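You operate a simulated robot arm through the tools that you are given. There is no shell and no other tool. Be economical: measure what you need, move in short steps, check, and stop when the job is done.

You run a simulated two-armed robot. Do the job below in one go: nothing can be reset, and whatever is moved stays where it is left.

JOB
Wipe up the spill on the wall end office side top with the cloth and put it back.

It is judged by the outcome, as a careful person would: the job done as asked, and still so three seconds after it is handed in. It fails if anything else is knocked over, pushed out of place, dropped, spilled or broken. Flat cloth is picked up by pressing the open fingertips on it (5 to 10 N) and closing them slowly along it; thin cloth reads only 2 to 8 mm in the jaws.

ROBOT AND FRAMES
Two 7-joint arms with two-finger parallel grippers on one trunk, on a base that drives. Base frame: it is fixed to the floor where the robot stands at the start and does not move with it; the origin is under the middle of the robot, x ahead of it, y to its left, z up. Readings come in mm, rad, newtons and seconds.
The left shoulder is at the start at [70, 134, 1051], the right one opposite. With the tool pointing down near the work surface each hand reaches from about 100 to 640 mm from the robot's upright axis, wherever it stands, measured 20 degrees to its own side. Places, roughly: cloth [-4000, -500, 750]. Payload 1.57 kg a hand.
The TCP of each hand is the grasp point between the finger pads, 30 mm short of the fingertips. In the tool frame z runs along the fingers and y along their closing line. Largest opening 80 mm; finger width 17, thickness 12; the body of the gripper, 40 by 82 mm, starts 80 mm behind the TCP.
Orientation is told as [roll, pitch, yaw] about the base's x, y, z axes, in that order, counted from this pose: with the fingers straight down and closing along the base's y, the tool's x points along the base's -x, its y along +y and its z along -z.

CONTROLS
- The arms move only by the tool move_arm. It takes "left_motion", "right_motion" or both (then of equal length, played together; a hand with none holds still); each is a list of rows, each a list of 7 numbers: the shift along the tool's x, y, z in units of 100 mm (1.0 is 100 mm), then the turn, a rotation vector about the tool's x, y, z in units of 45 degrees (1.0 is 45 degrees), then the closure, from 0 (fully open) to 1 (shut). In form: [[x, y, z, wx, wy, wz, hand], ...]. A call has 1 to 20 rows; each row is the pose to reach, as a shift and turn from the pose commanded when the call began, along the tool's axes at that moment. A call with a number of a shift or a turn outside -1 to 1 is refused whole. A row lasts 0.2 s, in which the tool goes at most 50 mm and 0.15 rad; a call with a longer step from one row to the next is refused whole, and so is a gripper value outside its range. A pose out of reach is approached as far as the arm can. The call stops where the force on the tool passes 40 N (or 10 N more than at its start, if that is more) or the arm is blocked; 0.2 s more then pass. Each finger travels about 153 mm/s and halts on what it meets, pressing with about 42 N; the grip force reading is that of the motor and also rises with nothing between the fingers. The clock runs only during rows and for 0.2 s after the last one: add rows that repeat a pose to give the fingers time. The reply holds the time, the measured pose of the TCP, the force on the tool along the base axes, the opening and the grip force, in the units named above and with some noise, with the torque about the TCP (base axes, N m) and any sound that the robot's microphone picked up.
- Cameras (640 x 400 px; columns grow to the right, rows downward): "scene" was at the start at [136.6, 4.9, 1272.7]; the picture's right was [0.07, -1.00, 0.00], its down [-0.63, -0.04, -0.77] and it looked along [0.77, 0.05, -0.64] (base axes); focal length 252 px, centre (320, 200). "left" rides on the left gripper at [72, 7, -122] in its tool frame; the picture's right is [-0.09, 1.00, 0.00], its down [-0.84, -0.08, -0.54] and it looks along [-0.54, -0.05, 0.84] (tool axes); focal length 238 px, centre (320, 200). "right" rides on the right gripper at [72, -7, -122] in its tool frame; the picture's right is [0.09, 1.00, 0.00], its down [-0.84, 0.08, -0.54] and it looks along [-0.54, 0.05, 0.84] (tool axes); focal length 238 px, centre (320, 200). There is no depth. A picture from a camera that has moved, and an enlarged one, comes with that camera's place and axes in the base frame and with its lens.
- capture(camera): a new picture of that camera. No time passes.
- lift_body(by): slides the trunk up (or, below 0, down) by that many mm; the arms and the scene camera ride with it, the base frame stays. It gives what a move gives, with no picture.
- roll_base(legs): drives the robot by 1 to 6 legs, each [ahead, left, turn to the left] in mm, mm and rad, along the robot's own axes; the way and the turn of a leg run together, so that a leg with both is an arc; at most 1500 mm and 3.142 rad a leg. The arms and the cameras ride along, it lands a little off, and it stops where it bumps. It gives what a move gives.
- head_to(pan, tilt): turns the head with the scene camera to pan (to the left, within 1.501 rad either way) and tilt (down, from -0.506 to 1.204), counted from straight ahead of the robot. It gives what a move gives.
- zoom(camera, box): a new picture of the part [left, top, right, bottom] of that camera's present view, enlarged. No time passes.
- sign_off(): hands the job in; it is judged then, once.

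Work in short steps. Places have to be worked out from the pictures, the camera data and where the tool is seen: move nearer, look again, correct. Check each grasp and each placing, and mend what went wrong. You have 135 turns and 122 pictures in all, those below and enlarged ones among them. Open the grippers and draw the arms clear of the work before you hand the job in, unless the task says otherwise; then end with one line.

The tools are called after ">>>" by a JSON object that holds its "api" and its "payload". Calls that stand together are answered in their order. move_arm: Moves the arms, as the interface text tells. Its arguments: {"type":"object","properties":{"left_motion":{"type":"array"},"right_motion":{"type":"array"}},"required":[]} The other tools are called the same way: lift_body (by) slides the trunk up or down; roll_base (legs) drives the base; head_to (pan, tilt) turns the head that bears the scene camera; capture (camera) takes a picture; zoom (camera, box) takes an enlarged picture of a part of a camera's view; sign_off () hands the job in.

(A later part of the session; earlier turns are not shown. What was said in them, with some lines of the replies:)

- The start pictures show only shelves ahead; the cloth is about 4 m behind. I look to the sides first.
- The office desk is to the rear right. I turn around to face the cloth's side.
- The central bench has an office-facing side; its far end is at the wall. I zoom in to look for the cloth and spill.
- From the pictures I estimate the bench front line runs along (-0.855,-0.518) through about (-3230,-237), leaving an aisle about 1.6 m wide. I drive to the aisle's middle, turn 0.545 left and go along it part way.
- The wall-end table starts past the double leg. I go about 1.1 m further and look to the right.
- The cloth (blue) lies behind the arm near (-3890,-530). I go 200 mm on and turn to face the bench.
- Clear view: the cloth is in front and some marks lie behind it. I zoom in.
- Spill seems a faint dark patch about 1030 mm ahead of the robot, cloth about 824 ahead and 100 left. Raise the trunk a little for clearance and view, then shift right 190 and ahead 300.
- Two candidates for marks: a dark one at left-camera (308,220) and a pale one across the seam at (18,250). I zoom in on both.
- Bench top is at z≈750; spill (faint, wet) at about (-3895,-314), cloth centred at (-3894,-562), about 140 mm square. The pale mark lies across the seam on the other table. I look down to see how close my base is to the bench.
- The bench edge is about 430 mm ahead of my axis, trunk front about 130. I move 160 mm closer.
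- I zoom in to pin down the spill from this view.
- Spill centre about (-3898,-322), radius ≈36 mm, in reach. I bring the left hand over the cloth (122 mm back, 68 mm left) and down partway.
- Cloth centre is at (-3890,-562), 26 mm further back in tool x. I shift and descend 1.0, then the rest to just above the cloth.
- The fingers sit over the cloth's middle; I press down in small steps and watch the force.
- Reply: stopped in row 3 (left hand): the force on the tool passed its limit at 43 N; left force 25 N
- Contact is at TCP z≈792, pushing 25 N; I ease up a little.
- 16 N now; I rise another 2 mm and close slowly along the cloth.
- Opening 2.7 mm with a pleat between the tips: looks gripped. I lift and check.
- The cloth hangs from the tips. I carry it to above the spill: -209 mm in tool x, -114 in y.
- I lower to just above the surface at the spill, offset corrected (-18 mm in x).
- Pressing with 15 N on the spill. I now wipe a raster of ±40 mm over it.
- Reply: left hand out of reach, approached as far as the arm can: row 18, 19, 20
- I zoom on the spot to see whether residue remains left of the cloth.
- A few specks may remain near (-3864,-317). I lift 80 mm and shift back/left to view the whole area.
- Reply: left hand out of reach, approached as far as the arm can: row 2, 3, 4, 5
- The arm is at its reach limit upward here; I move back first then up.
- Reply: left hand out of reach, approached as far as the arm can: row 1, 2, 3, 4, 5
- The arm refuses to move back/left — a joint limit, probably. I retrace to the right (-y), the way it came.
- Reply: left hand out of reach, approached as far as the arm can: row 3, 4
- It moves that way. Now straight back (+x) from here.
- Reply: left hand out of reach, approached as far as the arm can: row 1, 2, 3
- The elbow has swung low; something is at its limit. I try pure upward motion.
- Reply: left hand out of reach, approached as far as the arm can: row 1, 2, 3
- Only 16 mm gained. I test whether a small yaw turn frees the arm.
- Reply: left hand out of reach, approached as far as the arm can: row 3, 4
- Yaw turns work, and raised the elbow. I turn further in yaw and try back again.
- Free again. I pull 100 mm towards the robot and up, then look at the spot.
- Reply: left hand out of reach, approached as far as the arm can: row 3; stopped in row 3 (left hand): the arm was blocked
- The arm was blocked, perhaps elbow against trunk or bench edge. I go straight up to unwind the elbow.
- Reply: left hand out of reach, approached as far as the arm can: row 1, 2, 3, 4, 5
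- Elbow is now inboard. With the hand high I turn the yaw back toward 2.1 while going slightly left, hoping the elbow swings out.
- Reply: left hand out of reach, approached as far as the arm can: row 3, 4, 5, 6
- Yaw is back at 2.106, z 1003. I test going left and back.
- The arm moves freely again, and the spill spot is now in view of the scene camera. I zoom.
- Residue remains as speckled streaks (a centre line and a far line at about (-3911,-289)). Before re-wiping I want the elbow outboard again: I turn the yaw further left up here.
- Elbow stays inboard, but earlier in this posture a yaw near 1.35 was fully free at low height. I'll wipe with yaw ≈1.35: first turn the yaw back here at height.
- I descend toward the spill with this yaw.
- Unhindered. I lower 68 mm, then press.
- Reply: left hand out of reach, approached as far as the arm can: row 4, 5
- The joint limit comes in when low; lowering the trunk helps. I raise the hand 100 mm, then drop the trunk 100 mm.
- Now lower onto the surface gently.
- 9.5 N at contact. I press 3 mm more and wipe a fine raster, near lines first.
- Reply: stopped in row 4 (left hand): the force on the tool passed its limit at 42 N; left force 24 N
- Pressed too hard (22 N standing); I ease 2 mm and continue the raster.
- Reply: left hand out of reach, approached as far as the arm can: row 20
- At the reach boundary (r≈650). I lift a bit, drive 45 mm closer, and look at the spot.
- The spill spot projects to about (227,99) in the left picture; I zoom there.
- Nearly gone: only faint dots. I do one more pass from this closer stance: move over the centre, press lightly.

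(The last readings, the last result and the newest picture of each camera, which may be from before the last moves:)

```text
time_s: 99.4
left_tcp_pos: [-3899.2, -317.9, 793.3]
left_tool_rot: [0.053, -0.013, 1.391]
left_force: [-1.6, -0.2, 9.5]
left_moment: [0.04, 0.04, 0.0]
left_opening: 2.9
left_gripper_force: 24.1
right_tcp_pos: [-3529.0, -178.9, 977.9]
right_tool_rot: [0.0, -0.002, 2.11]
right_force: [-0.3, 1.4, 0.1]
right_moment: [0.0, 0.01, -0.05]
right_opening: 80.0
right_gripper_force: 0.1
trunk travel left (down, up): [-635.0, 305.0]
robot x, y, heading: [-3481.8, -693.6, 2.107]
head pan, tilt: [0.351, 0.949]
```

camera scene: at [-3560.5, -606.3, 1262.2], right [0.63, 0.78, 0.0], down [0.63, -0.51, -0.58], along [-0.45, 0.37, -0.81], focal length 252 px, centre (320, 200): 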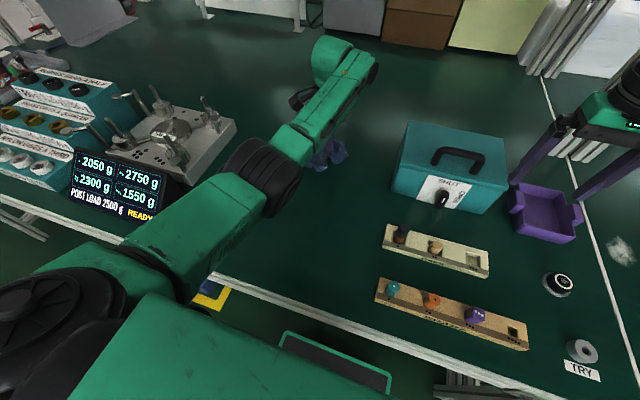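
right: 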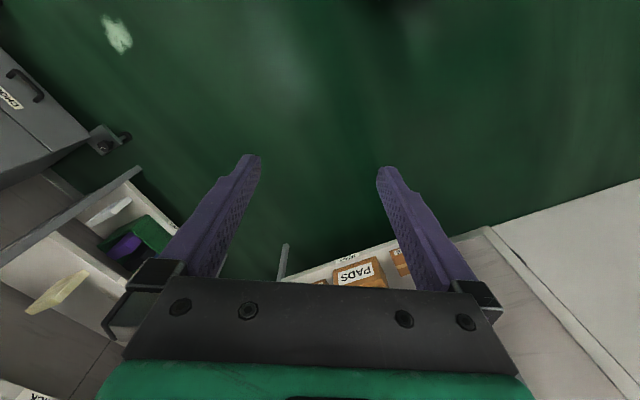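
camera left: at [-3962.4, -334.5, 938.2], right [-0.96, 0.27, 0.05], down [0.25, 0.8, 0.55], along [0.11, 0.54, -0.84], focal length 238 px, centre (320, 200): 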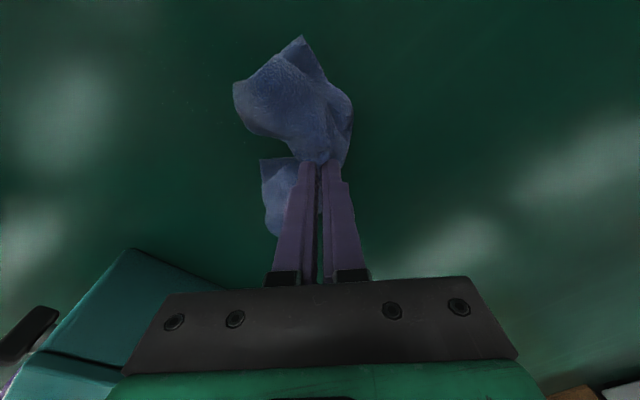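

9.5 N. Cross-direction raster now.

>>> {"api": "move_arm", "payload": {"left_motion": [[0.25, -0.25, 0.005, 0, 0, 0, 1], [0.5, -0.5, 0.005, 0, 0, 0, 1], [0.2, -0.5, 0.005, 0, 0, 0, 1], [-0.1, -0.5, 0.005, 0, 0, 0, 1], [-0.45, -0.5, 0.005, 0, 0, 0, 1], [-0.45, -0.36, 0.005, 0, 0, 0, 1], [-0.1, -0.36, 0.005, 0, 0, 0, 1], [0.2, -0.36, 0.005, 0, 0, 0, 1], [0.5, -0.36, 0.005, 0, 0, 0, 1], [0.5, -0.22, 0.005, 0, 0, 0, 1], [0.2, -0.22, 0.005, 0, 0, 0, 1], [-0.1, -0.22, 0.005, 0, 0, 0, 1], [-0.45, -0.22, 0.005, 0, 0, 0, 1], [-0.45, -0.08, 0.005, 0, 0, 0, 1], [-0.1, -0.08, 0.005, 0, 0, 0, 1], [0.2, -0.08, 0.005, 0, 0, 0, 1], [0.5, -0.08, 0.005, 0, 0, 0, 1], [0.5, 0.06, 0.005, 0, 0, 0, 1], [0.2, 0.06, 0.005, 0, 0, 0, 1], [-0.1, 0.06, 0.005, 0, 0, 0, 1]]}}

>>> {"api": "move_arm", "payload": {"left_motion": [[-0.35, 0, 0, 0, 0, 0, 1], [-0.35, 0.14, 0, 0, 0, 0, 1], [0, 0.14, 0, 0, 0, 0, 1], [0.3, 0.14, 0, 0, 0, 0, 1], [0.6, 0.14, 0, 0, 0, 0, 1], [0.6, 0.28, 0, 0, 0, 0, 1], [0.3, 0.28, 0, 0, 0, 0, 1], [0, 0.28, 0, 0, 0, 0, 1], [-0.35, 0.28, 0, 0, 0, 0, 1], [-0.35, 0.42, 0, 0, 0, 0, 1], [0, 0.42, 0, 0, 0, 0, 1], [0.3, 0.42, 0, 0, 0, 0, 1], [0.6, 0.42, 0, 0, 0, 0, 1], [0.3, 0.42, 0, 0, 0, 0, 1], [0, 0.42, 0, 0, 0, 0, 1]]}}

```text
time_s: 100.2
left_tcp_pos: [-3907.5, -375.7, 793.2]
left_tool_rot: [0.157, 0.031, 1.458]
left_force: [1.3, -4.7, 23.1]
left_moment: [-0.06, -0.09, 0.03]
left_opening: 2.8
left_gripper_force: 24.1
left hand out of reach, approached as far as the arm can: row 2, 3
right_tcp_pos: [-3528.8, -178.5, 979.4]
right_tool_rot: [0.003, -0.001, 2.11]
right_force: [-1.2, 0.4, 0.0]
right_moment: [-0.04, 0.02, -0.03]
right_opening: 80.0
right_gripper_force: 0.1
trunk travel left (down, up): [-635.0, 305.0]
robot x, y, heading: [-3480.1, -697.9, 2.106]
head pan, tilt: [0.351, 0.949]
stopped in row 3 (left hand): the force on the tool passed its limit at 48 N (the readings are from after the stop); the commanded pose is now the measured one
```

```text
time_s: 103.4
left_tcp_pos: [-3947.8, -368.3, 796.1]
left_tool_rot: [0.145, 0.032, 1.454]
left_force: [-0.5, -0.4, 1.3]
left_moment: [0.02, 0.02, 0.02]
left_opening: 2.7
left_gripper_force: 23.8
right_tcp_pos: [-3530.6, -177.4, 977.4]
right_tool_rot: [-0.001, -0.001, 2.111]
right_force: [-0.4, 0.7, 0.3]
right_moment: [0.02, 0.0, 0.0]
right_opening: 80.2
right_gripper_force: 0.1
trunk travel left (down, up): [-635.0, 305.0]
robot x, y, heading: [-3483.3, -693.9, 2.108]
head pan, tilt: [0.351, 0.949]
```

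The near side is restricted in this posture and the tool tilted a bit. I lift, back the base 60 mm, and inspect.

>>> {"api": "move_arm", "payload": {"left_motion": [[0, 0.1, -0.2, 0, 0, 0, 1], [0, 0.3, -0.4, 0, 0, 0, 1], [0, 0.5, -0.6, 0, 0, 0, 1], [0, 0.6, -0.8, 0, 0, 0, 1]]}}

>>> {"api": "roll_base", "payload": {"legs": [[-60, 0, 0]]}}

>>> {"api": "capture", "payload": {"camera": "left"}}

>>> {"api": "capture", "payload": {"camera": "scene"}}

```text
time_s: 104.4
left_tcp_pos: [-3995.6, -361.6, 883.1]
left_tool_rot: [0.146, 0.032, 1.453]
left_force: [0.1, -0.6, -0.7]
left_moment: [0.0, 0.0, 0.02]
left_opening: 2.7
left_gripper_force: 24.3
right_tcp_pos: [-3530.8, -178.0, 977.8]
right_tool_rot: [-0.001, -0.001, 2.107]
right_force: [-0.3, -0.1, 0.6]
right_moment: [-0.01, -0.01, 0.02]
right_opening: 79.9
right_gripper_force: 0.2
trunk travel left (down, up): [-635.0, 305.0]
robot x, y, heading: [-3480.7, -693.2, 2.111]
head pan, tilt: [0.351, 0.949]
```

```text
time_s: 105.3
left_tcp_pos: [-3964.5, -411.9, 882.4]
left_tool_rot: [0.143, 0.033, 1.453]
left_force: [-0.1, -0.3, -0.2]
left_moment: [-0.02, -0.01, 0.01]
left_opening: 2.8
left_gripper_force: 24.2
right_tcp_pos: [-3500.3, -228.6, 977.2]
right_tool_rot: [-0.001, 0.0, 2.11]
right_force: [0.5, -0.8, -1.2]
right_moment: [0.0, 0.04, 0.01]
right_opening: 80.0
right_gripper_force: 0.1
trunk travel left (down, up): [-635.0, 305.0]
robot x, y, heading: [-3453.4, -745.7, 2.107]
head pan, tilt: [0.351, 0.949]
```

```text
61 pictures are left
camera left: at [-3962.1, -479.6, 1006.7], right [-0.97, 0.21, 0.14], down [0.25, 0.83, 0.5], along [-0.01, 0.52, -0.86], focal length 238 px, centre (320, 200)
```

left: 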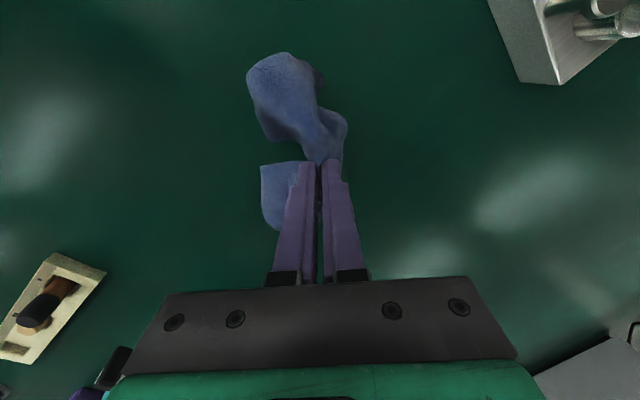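

```text
60 pictures are left
camera scene: at [-3531.6, -655.5, 1261.9], right [0.63, 0.78, 0.0], down [0.63, -0.51, -0.58], along [-0.45, 0.37, -0.81], focal length 252 px, centre (320, 200)
```

scene: 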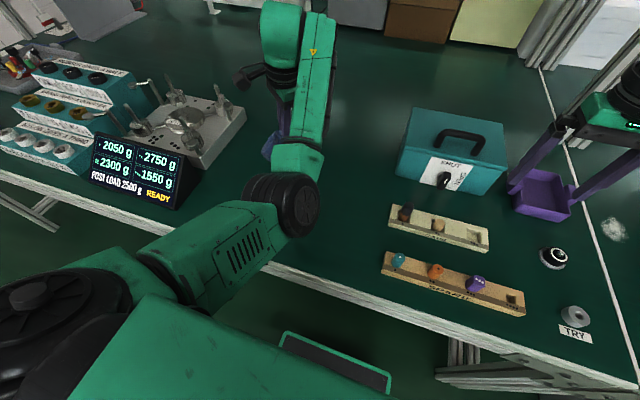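

The spot is half hidden behind the cloth; I raise the hand 60 mm and shift it away to look.

>>> {"api": "move_arm", "payload": {"left_motion": [[0, 0.1, -0.3, 0, 0, 0, 1], [0, 0.4, -0.6, 0, 0, 0, 1], [0, 0.7, -0.8, 0, 0, 0, 1]]}}

>>> {"api": "zoom", "payload": {"camera": "scene", "box": [270, 110, 390, 210]}}

>>> {"api": "capture", "payload": {"camera": "left"}}

```text
time_s: 106.1
left_tcp_pos: [-4023.1, -403.4, 973.8]
left_tool_rot: [0.144, 0.031, 1.454]
left_force: [-1.3, -0.5, -0.5]
left_moment: [0.01, -0.01, 0.01]
left_opening: 2.6
left_gripper_force: 24.1
right_tcp_pos: [-3500.6, -230.0, 978.3]
right_tool_rot: [-0.002, -0.001, 2.109]
right_force: [0.2, 0.0, 0.1]
right_moment: [0.01, 0.0, 0.0]
right_opening: 79.9
right_gripper_force: 0.1
trunk travel left (down, up): [-635.0, 305.0]
robot x, y, heading: [-3446.8, -744.5, 2.11]
head pan, tilt: [0.351, 0.949]
```

```text
4.00 times, centred on (330, 160) of scene
camera zoom: at [-3531.9, -656.7, 1261.9], right [0.63, 0.78, 0.0], down [0.63, -0.51, -0.58], along [-0.45, 0.37, -0.81], focal length 1006 px, centre (280, 360)
```

zoom: 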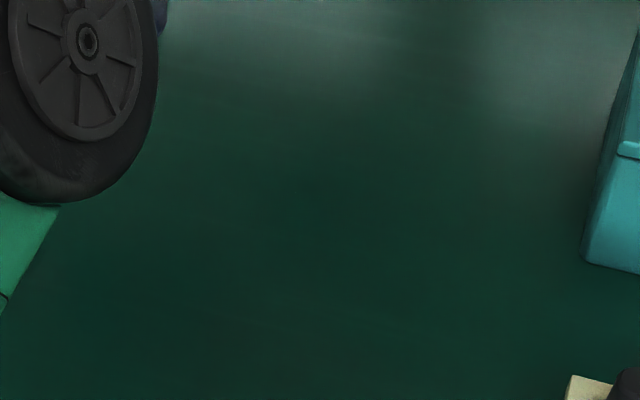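

```text
58 pictures are left
camera left: at [-4019.9, -470.0, 1096.7], right [-0.97, 0.21, 0.14], down [0.25, 0.83, 0.5], along [-0.01, 0.52, -0.86], focal length 238 px, centre (320, 200)
```

left: 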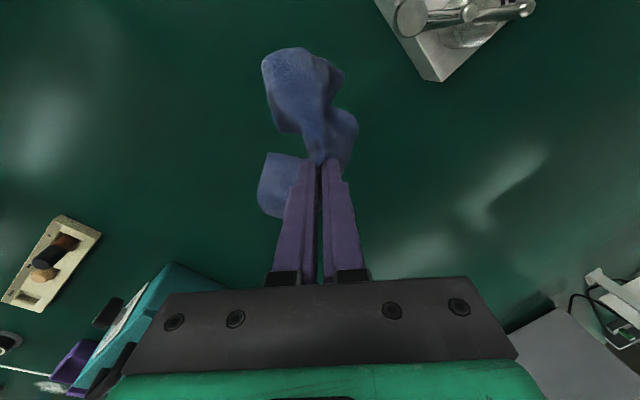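

Scene shows nothing there. I zoom the left camera at (234,190).

>>> {"api": "zoom", "payload": {"camera": "left", "box": [180, 140, 300, 240]}}

>>> {"api": "zoom", "payload": {"camera": "scene", "box": [300, 140, 360, 185]}}

```text
4.00 times, centred on (240, 190) of left
camera zoom: at [-4019.9, -470.0, 1096.7], right [-0.97, 0.21, 0.14], down [0.25, 0.83, 0.5], along [-0.01, 0.52, -0.86], focal length 953 px, centre (640, 240)
```

zoom: 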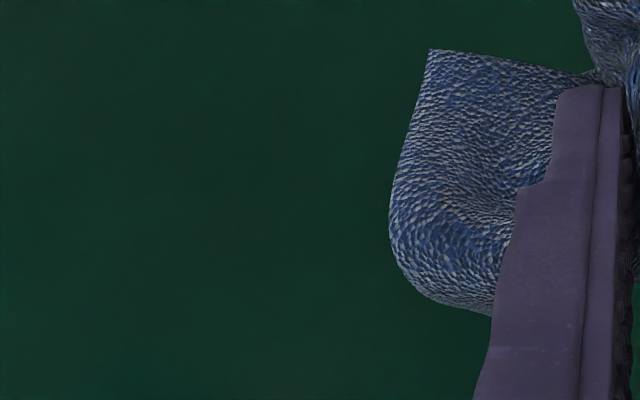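

```text
8.89 times, centred on (330, 162) of scene
camera zoom: at [-3531.9, -656.7, 1261.9], right [0.63, 0.78, 0.0], down [0.63, -0.51, -0.58], along [-0.45, 0.37, -0.81], focal length 2236 px, centre (231, 533)
```

zoom: 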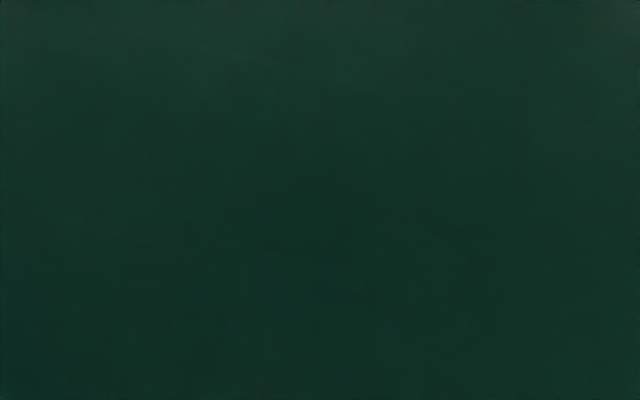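

Looks clean here, but specks show only at certain angles. I level the tool, and return to the earlier viewpoint (yaw 2.1) to recheck.

>>> {"api": "move_arm", "payload": {"left_motion": [[0.1, -0.15, -0.15, 0.1, -0.02, 0, 1], [0.28, -0.35, -0.33, 0.183, -0.04, 0, 1]]}}

>>> {"api": "move_arm", "payload": {"left_motion": [[0, 0, 0, 0, 0, -0.18, 1], [0, 0, 0, 0, 0, -0.36, 1], [0, 0, 0, 0, 0, -0.54, 1], [0, 0, 0, 0, 0, -0.72, 1], [0, 0, 0, 0, 0, -0.83, 1]]}}

>>> {"api": "capture", "payload": {"camera": "left"}}

>>> {"api": "zoom", "payload": {"camera": "left", "box": [120, 80, 280, 180]}}

```text
time_s: 106.7
left_tcp_pos: [-3984.1, -434.5, 1001.3]
left_tool_rot: [0.004, 0.001, 1.449]
left_force: [0.3, -1.4, -0.2]
left_moment: [0.03, 0.05, 0.0]
left_opening: 2.9
left_gripper_force: 23.6
right_tcp_pos: [-3497.8, -228.9, 978.6]
right_tool_rot: [0.001, -0.002, 2.109]
right_force: [0.8, 0.4, 0.0]
right_moment: [-0.02, -0.01, -0.01]
right_opening: 80.0
right_gripper_force: 0.0
trunk travel left (down, up): [-635.0, 305.0]
robot x, y, heading: [-3447.9, -745.0, 2.106]
head pan, tilt: [0.351, 0.949]
```

```text
time_s: 107.9
left_tcp_pos: [-3986.6, -434.5, 1000.3]
left_tool_rot: [0.001, 0.002, 2.107]
left_force: [-0.9, 0.0, 0.3]
left_moment: [-0.01, 0.0, -0.03]
left_opening: 2.8
left_gripper_force: 24.0
right_tcp_pos: [-3499.7, -230.0, 978.4]
right_tool_rot: [0.001, 0.0, 2.111]
right_force: [-0.7, 0.0, -0.3]
right_moment: [0.01, -0.01, 0.01]
right_opening: 79.8
right_gripper_force: 0.1
trunk travel left (down, up): [-635.0, 305.0]
robot x, y, heading: [-3449.5, -744.5, 2.11]
head pan, tilt: [0.351, 0.949]
```

```text
55 pictures are left
camera left: at [-3954.9, -498.2, 1122.6], right [-0.9, -0.43, 0.0], down [-0.36, 0.76, 0.54], along [-0.23, 0.49, -0.84], focal length 238 px, centre (320, 200)
```

left: 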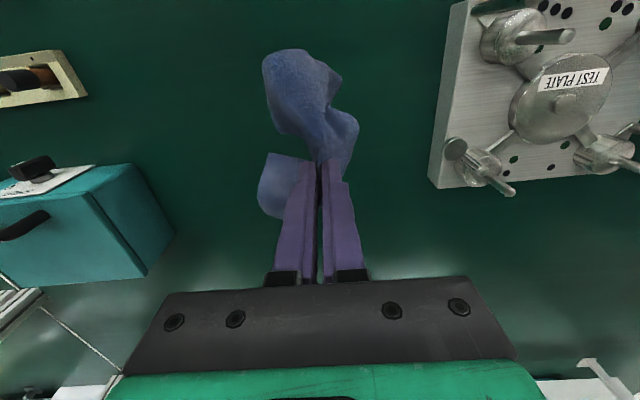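

```text
4.00 times, centred on (200, 130) of left
camera zoom: at [-3954.9, -498.2, 1122.6], right [-0.9, -0.43, 0.0], down [-0.36, 0.76, 0.54], along [-0.23, 0.49, -0.84], focal length 953 px, centre (800, 480)
```

zoom: 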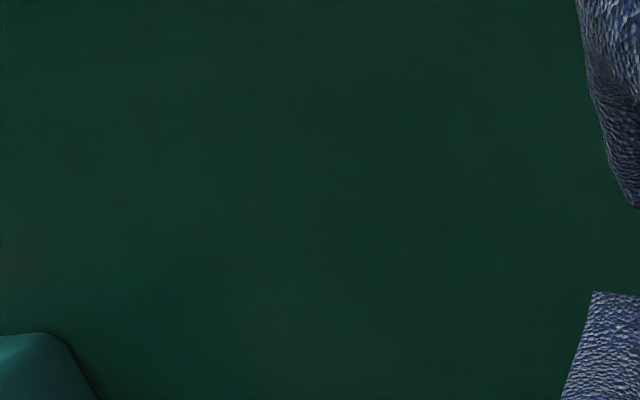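

The bench is clean from the angle that showed the specks. Now to return the cloth: raise the right hand 100 mm, drive back 180 and left 60 so the cloth's home is well in reach.

>>> {"api": "move_arm", "payload": {"right_motion": [[0, 0, -0.3, 0, 0, 0, 0], [0, 0, -0.6, 0, 0, 0, 0], [0, 0, -0.9, 0, 0, 0, 0], [0, 0, -1.0, 0, 0, 0, 0]]}}

>>> {"api": "roll_base", "payload": {"legs": [[-180, 60, 0]]}}

>>> {"api": "capture", "payload": {"camera": "scene"}}

>>> {"api": "capture", "payload": {"camera": "left"}}

```text
time_s: 108.9
left_tcp_pos: [-3985.8, -435.5, 1002.0]
left_tool_rot: [0.003, -0.001, 2.1]
left_force: [0.0, -0.4, -0.4]
left_moment: [0.01, 0.02, -0.03]
left_opening: 2.9
left_gripper_force: 24.1
right_tcp_pos: [-3499.9, -229.2, 1077.6]
right_tool_rot: [-0.001, 0.0, 2.111]
right_force: [0.3, -0.5, -0.6]
right_moment: [0.02, -0.01, -0.03]
right_opening: 80.2
right_gripper_force: 0.1
trunk travel left (down, up): [-635.0, 305.0]
robot x, y, heading: [-3451.0, -742.5, 2.104]
head pan, tilt: [0.351, 0.949]
```

```text
time_s: 110.5
left_tcp_pos: [-3946.1, -618.7, 1000.4]
left_tool_rot: [0.001, 0.0, 2.101]
left_force: [-0.4, 1.0, 0.2]
left_moment: [0.02, -0.03, 0.0]
left_opening: 2.8
left_gripper_force: 24.2
right_tcp_pos: [-3459.4, -412.9, 1077.2]
right_tool_rot: [0.0, 0.0, 2.109]
right_force: [0.1, -0.1, 1.0]
right_moment: [-0.01, 0.03, 0.05]
right_opening: 80.2
right_gripper_force: 0.1
trunk travel left (down, up): [-635.0, 305.0]
robot x, y, heading: [-3412.0, -924.4, 2.1]
head pan, tilt: [0.351, 0.949]
```

```text
53 pictures are left
camera scene: at [-3491.2, -840.1, 1261.9], right [0.63, 0.77, 0.0], down [0.63, -0.51, -0.58], along [-0.45, 0.37, -0.81], focal length 252 px, centre (320, 200)
```

scene: 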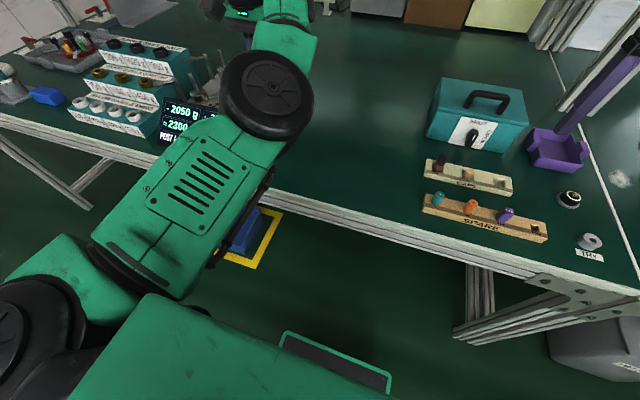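

```text
52 pictures are left
camera left: at [-3914.6, -681.9, 1122.4], right [-0.91, -0.42, 0.0], down [-0.36, 0.76, 0.54], along [-0.23, 0.49, -0.84], focal length 238 px, centre (320, 200)
```

left: 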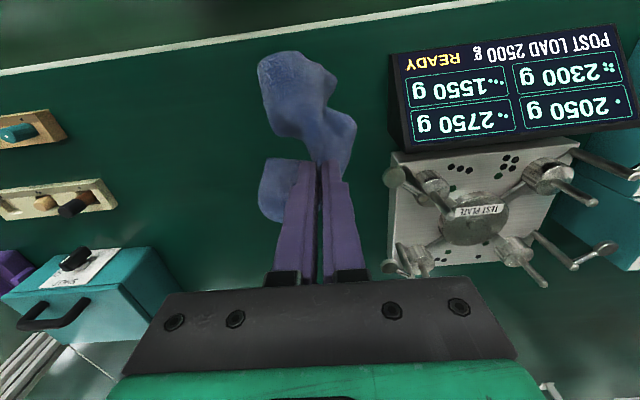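

Elbow is high and clear. I move the hand over the cloth's home (-23 mm x, -77 mm y) and lower it 50 mm.

>>> {"api": "move_arm", "payload": {"left_motion": [[-0.05, -0.2, 0, 0, 0, 0, 1], [-0.1, -0.4, 0, 0, 0, 0, 1], [-0.15, -0.6, 0.1, 0, 0, 0, 1], [-0.23, -0.77, 0.2, 0, 0, 0, 1], [-0.23, -0.77, 0.4, 0, 0, 0, 1], [-0.23, -0.77, 0.5, 0, 0, 0, 1]]}}

>>> {"api": "lift_body", "payload": {"by": -100}}

>>> {"api": "capture", "payload": {"camera": "scene"}}

>>> {"api": "capture", "payload": {"camera": "left"}}

```text
time_s: 111.9
left_tcp_pos: [-3891.0, -560.4, 950.9]
left_tool_rot: [0.002, 0.0, 2.102]
left_force: [-0.1, -0.7, -0.4]
left_moment: [-0.04, -0.03, -0.01]
left_opening: 2.9
left_gripper_force: 24.2
right_tcp_pos: [-3459.1, -414.4, 1078.3]
right_tool_rot: [-0.001, 0.001, 2.109]
right_force: [-0.2, 1.0, -0.3]
right_moment: [-0.01, -0.02, 0.01]
right_opening: 80.4
right_gripper_force: 0.1
trunk travel left (down, up): [-635.0, 305.0]
robot x, y, heading: [-3408.2, -928.0, 2.103]
head pan, tilt: [0.351, 0.949]
```

```text
time_s: 113.2
left_tcp_pos: [-3891.4, -559.3, 851.1]
left_tool_rot: [0.002, -0.002, 2.101]
left_force: [-0.4, 0.2, -0.2]
left_moment: [0.0, -0.02, -0.04]
left_opening: 3.0
left_gripper_force: 23.9
right_tcp_pos: [-3459.6, -414.1, 978.9]
right_tool_rot: [0.0, 0.002, 2.108]
right_force: [-0.1, -0.7, -0.5]
right_moment: [0.01, 0.01, -0.01]
right_opening: 80.2
right_gripper_force: 0.1
trunk travel left (down, up): [-535.0, 405.0]
robot x, y, heading: [-3410.7, -932.4, 2.104]
head pan, tilt: [0.351, 0.949]
```

```text
51 pictures are left
camera scene: at [-3490.9, -841.1, 1162.0], right [0.63, 0.77, 0.0], down [0.63, -0.51, -0.58], along [-0.45, 0.37, -0.81], focal length 252 px, centre (320, 200)
```

scene: 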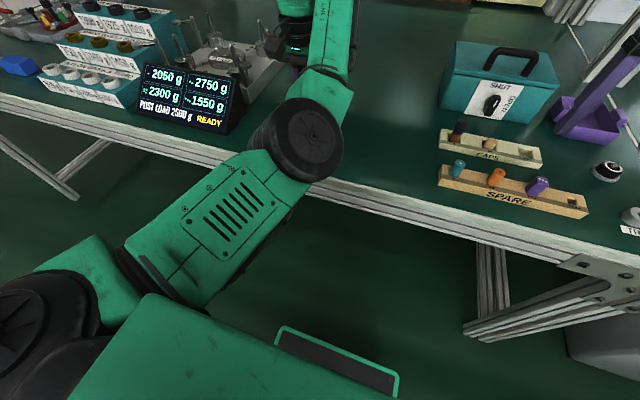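

```text
50 pictures are left
camera left: at [-3860.1, -624.1, 972.5], right [-0.91, -0.42, 0.0], down [-0.35, 0.76, 0.54], along [-0.23, 0.49, -0.84], focal length 238 px, centre (320, 200)
```

left: 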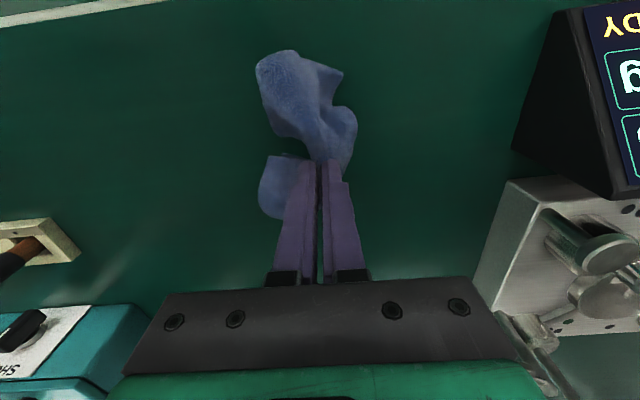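

Elbow is about z≈920, well above the edge. I lower the hand to the surface.

>>> {"api": "move_arm", "payload": {"left_motion": [[0, 0, 0.15, 0, 0, 0, 1], [0, 0, 0.3, 0, 0, 0, 1], [0, 0, 0.42, 0, 0, 0, 1], [0, 0, 0.52, 0, 0, 0, 1], [0, 0, 0.56, 0, 0, 0, 1]]}}

>>> {"api": "capture", "payload": {"camera": "left"}}

```text
time_s: 114.4
left_tcp_pos: [-3890.8, -560.3, 795.6]
left_tool_rot: [0.004, -0.003, 2.102]
left_force: [-0.9, 0.5, 5.3]
left_moment: [0.04, 0.03, -0.03]
left_opening: 2.8
left_gripper_force: 23.6
right_tcp_pos: [-3458.4, -413.3, 977.3]
right_tool_rot: [0.0, -0.002, 2.108]
right_force: [-0.3, 0.0, -0.4]
right_moment: [-0.02, -0.03, 0.0]
right_opening: 80.0
right_gripper_force: 0.0
trunk travel left (down, up): [-535.0, 405.0]
robot x, y, heading: [-3407.3, -928.5, 2.105]
head pan, tilt: [0.351, 0.949]
```

```text
49 pictures are left
camera left: at [-3859.7, -624.9, 917.4], right [-0.91, -0.42, 0.0], down [-0.35, 0.76, 0.54], along [-0.23, 0.49, -0.84], focal length 238 px, centre (320, 200)
```

left: 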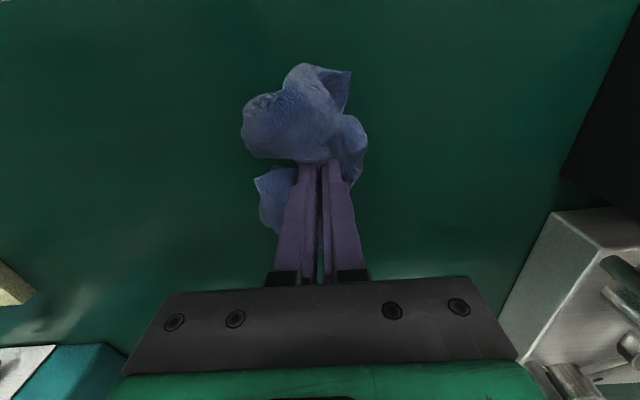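

It's at its home position. I press lightly and open slowly so the cloth spreads.

>>> {"api": "move_arm", "payload": {"left_motion": [[0, 0, 0.01, 0, 0, 0, 1], [0, 0, 0.01, 0, 0, 0, 0.92], [0, 0, 0.01, 0, 0, 0, 0.84], [0, 0, 0.01, 0, 0, 0, 0.76], [0, 0, 0.01, 0, 0, 0, 0.68], [0, 0, 0.01, 0, 0, 0, 0.6], [0, 0, 0.01, 0, 0, 0, 0.5], [0, 0, 0.01, 0, 0, 0, 0.4], [0, 0, 0.01, 0, 0, 0, 0.3], [0, 0, 0.01, 0, 0, 0, 0.2]]}}

>>> {"api": "move_arm", "payload": {"left_motion": [[0, 0, -0.05, 0, 0, 0, 0.2], [0, 0, -0.2, 0, 0, 0, 0.2], [0, 0, -0.4, 0, 0, 0, 0.2], [0, 0, -0.6, 0, 0, 0, 0.2]]}}

>>> {"api": "capture", "payload": {"camera": "left"}}

```text
time_s: 116.6
left_tcp_pos: [-3891.3, -560.0, 794.2]
left_tool_rot: [0.002, -0.002, 2.101]
left_force: [0.4, 1.4, 6.0]
left_moment: [0.0, 0.06, 0.0]
left_opening: 59.1
left_gripper_force: 0.1
right_tcp_pos: [-3459.2, -413.9, 978.5]
right_tool_rot: [0.001, -0.002, 2.108]
right_force: [-0.5, 0.0, 0.2]
right_moment: [0.02, 0.02, 0.0]
right_opening: 79.9
right_gripper_force: 0.0
trunk travel left (down, up): [-535.0, 405.0]
robot x, y, heading: [-3408.8, -928.3, 2.106]
head pan, tilt: [0.351, 0.949]
```

```text
time_s: 117.6
left_tcp_pos: [-3891.7, -561.2, 853.3]
left_tool_rot: [0.003, 0.0, 2.1]
left_force: [-0.2, -0.1, -0.1]
left_moment: [0.01, 0.01, 0.03]
left_opening: 63.8
left_gripper_force: 0.0
right_tcp_pos: [-3459.2, -414.2, 977.6]
right_tool_rot: [0.001, 0.0, 2.109]
right_force: [0.3, -0.1, 0.1]
right_moment: [0.02, -0.02, 0.01]
right_opening: 79.9
right_gripper_force: 0.0
trunk travel left (down, up): [-535.0, 405.0]
robot x, y, heading: [-3412.1, -930.8, 2.104]
head pan, tilt: [0.351, 0.949]
```

```text
48 pictures are left
camera left: at [-3859.8, -624.6, 975.2], right [-0.91, -0.42, 0.0], down [-0.36, 0.76, 0.54], along [-0.23, 0.49, -0.84], focal length 238 px, centre (320, 200)
```

left: 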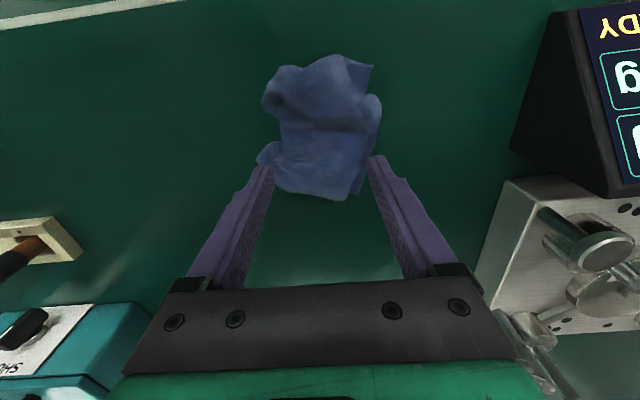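

Cloth is released, lying centred at about (-3887,-565), its original place. I raise the trunk, back off, and take a final look.

>>> {"api": "lift_body", "payload": {"by": 200}}

>>> {"api": "roll_base", "payload": {"legs": [[-280, 0, 0]]}}

>>> {"api": "head_to", "payload": {"pan": 0.0, "tilt": 0.7}}

>>> {"api": "capture", "payload": {"camera": "scene"}}

>>> {"api": "capture", "payload": {"camera": "left"}}

```text
time_s: 119.8
left_tcp_pos: [-3891.3, -559.4, 1052.3]
left_tool_rot: [0.002, 0.0, 2.101]
left_force: [-0.7, 0.7, -0.2]
left_moment: [0.0, -0.03, 0.03]
left_opening: 63.9
left_gripper_force: 0.0
right_tcp_pos: [-3459.8, -412.8, 1177.9]
right_tool_rot: [0.002, -0.001, 2.107]
right_force: [0.1, -0.1, 0.1]
right_moment: [0.0, -0.01, 0.0]
right_opening: 80.0
right_gripper_force: 0.0
trunk travel left (down, up): [-735.0, 205.0]
robot x, y, heading: [-3410.7, -926.2, 2.11]
head pan, tilt: [0.351, 0.949]
```

```text
time_s: 121.7
left_tcp_pos: [-3750.2, -799.3, 1053.7]
left_tool_rot: [0.003, 0.002, 2.101]
left_force: [-0.8, 0.0, -0.2]
left_moment: [-0.02, -0.01, 0.0]
left_opening: 64.1
left_gripper_force: 0.2
right_tcp_pos: [-3317.8, -651.2, 1177.1]
right_tool_rot: [0.0, 0.002, 2.106]
right_force: [-0.1, -0.9, 0.1]
right_moment: [0.02, -0.02, 0.01]
right_opening: 79.8
right_gripper_force: 0.0
trunk travel left (down, up): [-735.0, 205.0]
robot x, y, heading: [-3269.3, -1172.1, 2.103]
head pan, tilt: [0.351, 0.949]
```

```text
time_s: 122.6
left_tcp_pos: [-3749.3, -800.4, 1052.9]
left_tool_rot: [0.002, 0.001, 2.1]
left_force: [1.1, 0.2, -0.4]
left_moment: [0.04, 0.01, 0.02]
left_opening: 63.9
left_gripper_force: 0.1
right_tcp_pos: [-3317.3, -654.2, 1178.6]
right_tool_rot: [0.0, 0.0, 2.107]
right_force: [0.6, 0.4, 0.2]
right_moment: [-0.01, 0.01, 0.03]
right_opening: 80.5
right_gripper_force: 0.1
trunk travel left (down, up): [-735.0, 205.0]
robot x, y, heading: [-3265.7, -1168.6, 2.107]
head pan, tilt: [0.0, 0.7]
```

```text
47 pictures are left
camera scene: at [-3335.6, -1053.8, 1381.8], right [0.86, 0.51, 0.0], down [0.33, -0.55, -0.76], along [-0.39, 0.66, -0.64], focal length 252 px, centre (320, 200)
```

scene: 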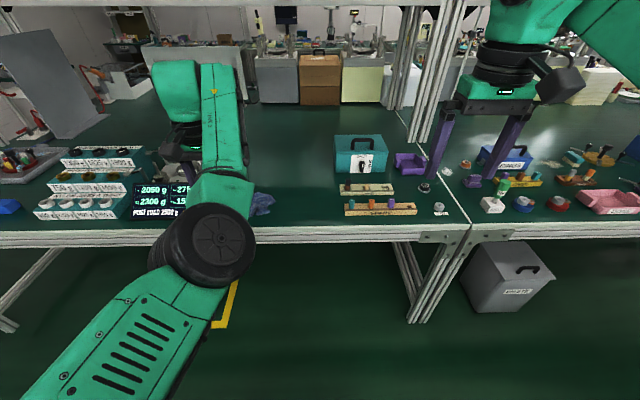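

```text
46 pictures are left
camera left: at [-3717.6, -864.0, 1175.1], right [-0.91, -0.42, 0.0], down [-0.35, 0.76, 0.54], along [-0.23, 0.49, -0.84], focal length 238 px, centre (320, 200)
```

left: 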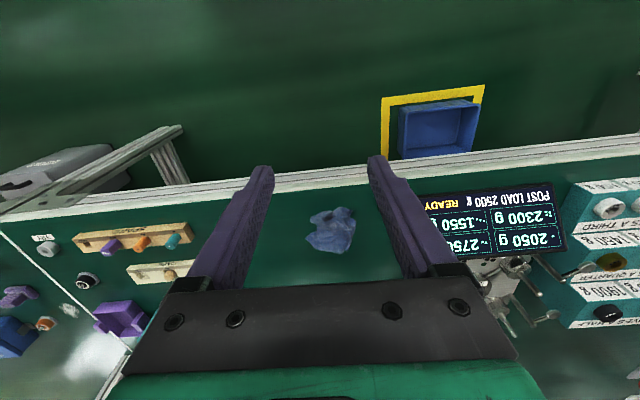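

Everything else is in place. One last zoom on the wiped area and cloth.

>>> {"api": "zoom", "payload": {"camera": "scene", "box": [240, 130, 360, 230]}}

```text
4.00 times, centred on (300, 180) of scene
camera zoom: at [-3335.6, -1053.8, 1381.8], right [0.86, 0.51, 0.0], down [0.33, -0.55, -0.76], along [-0.39, 0.66, -0.64], focal length 1006 px, centre (400, 280)
```

zoom: 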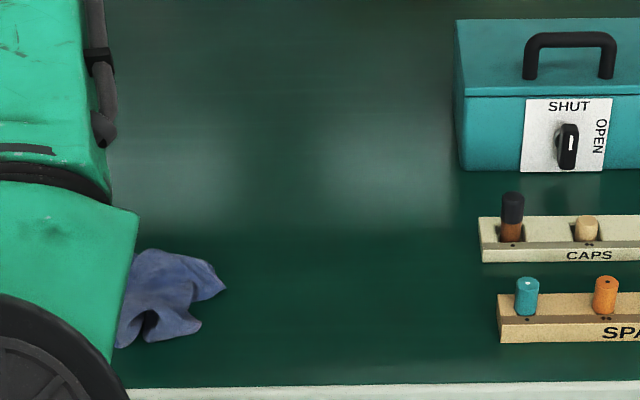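

The wiped area is clean, the cloth is back at its place, and the arms are clear with grippers open. I hand in.

>>> {"api": "sign_off", "payload": {}}

```text
The job is handed in.
```

I wiped the spill off the wall-end office-side top and put the cloth back in its original spot, somewhat crumpled rather than flat; nothing else was moved.
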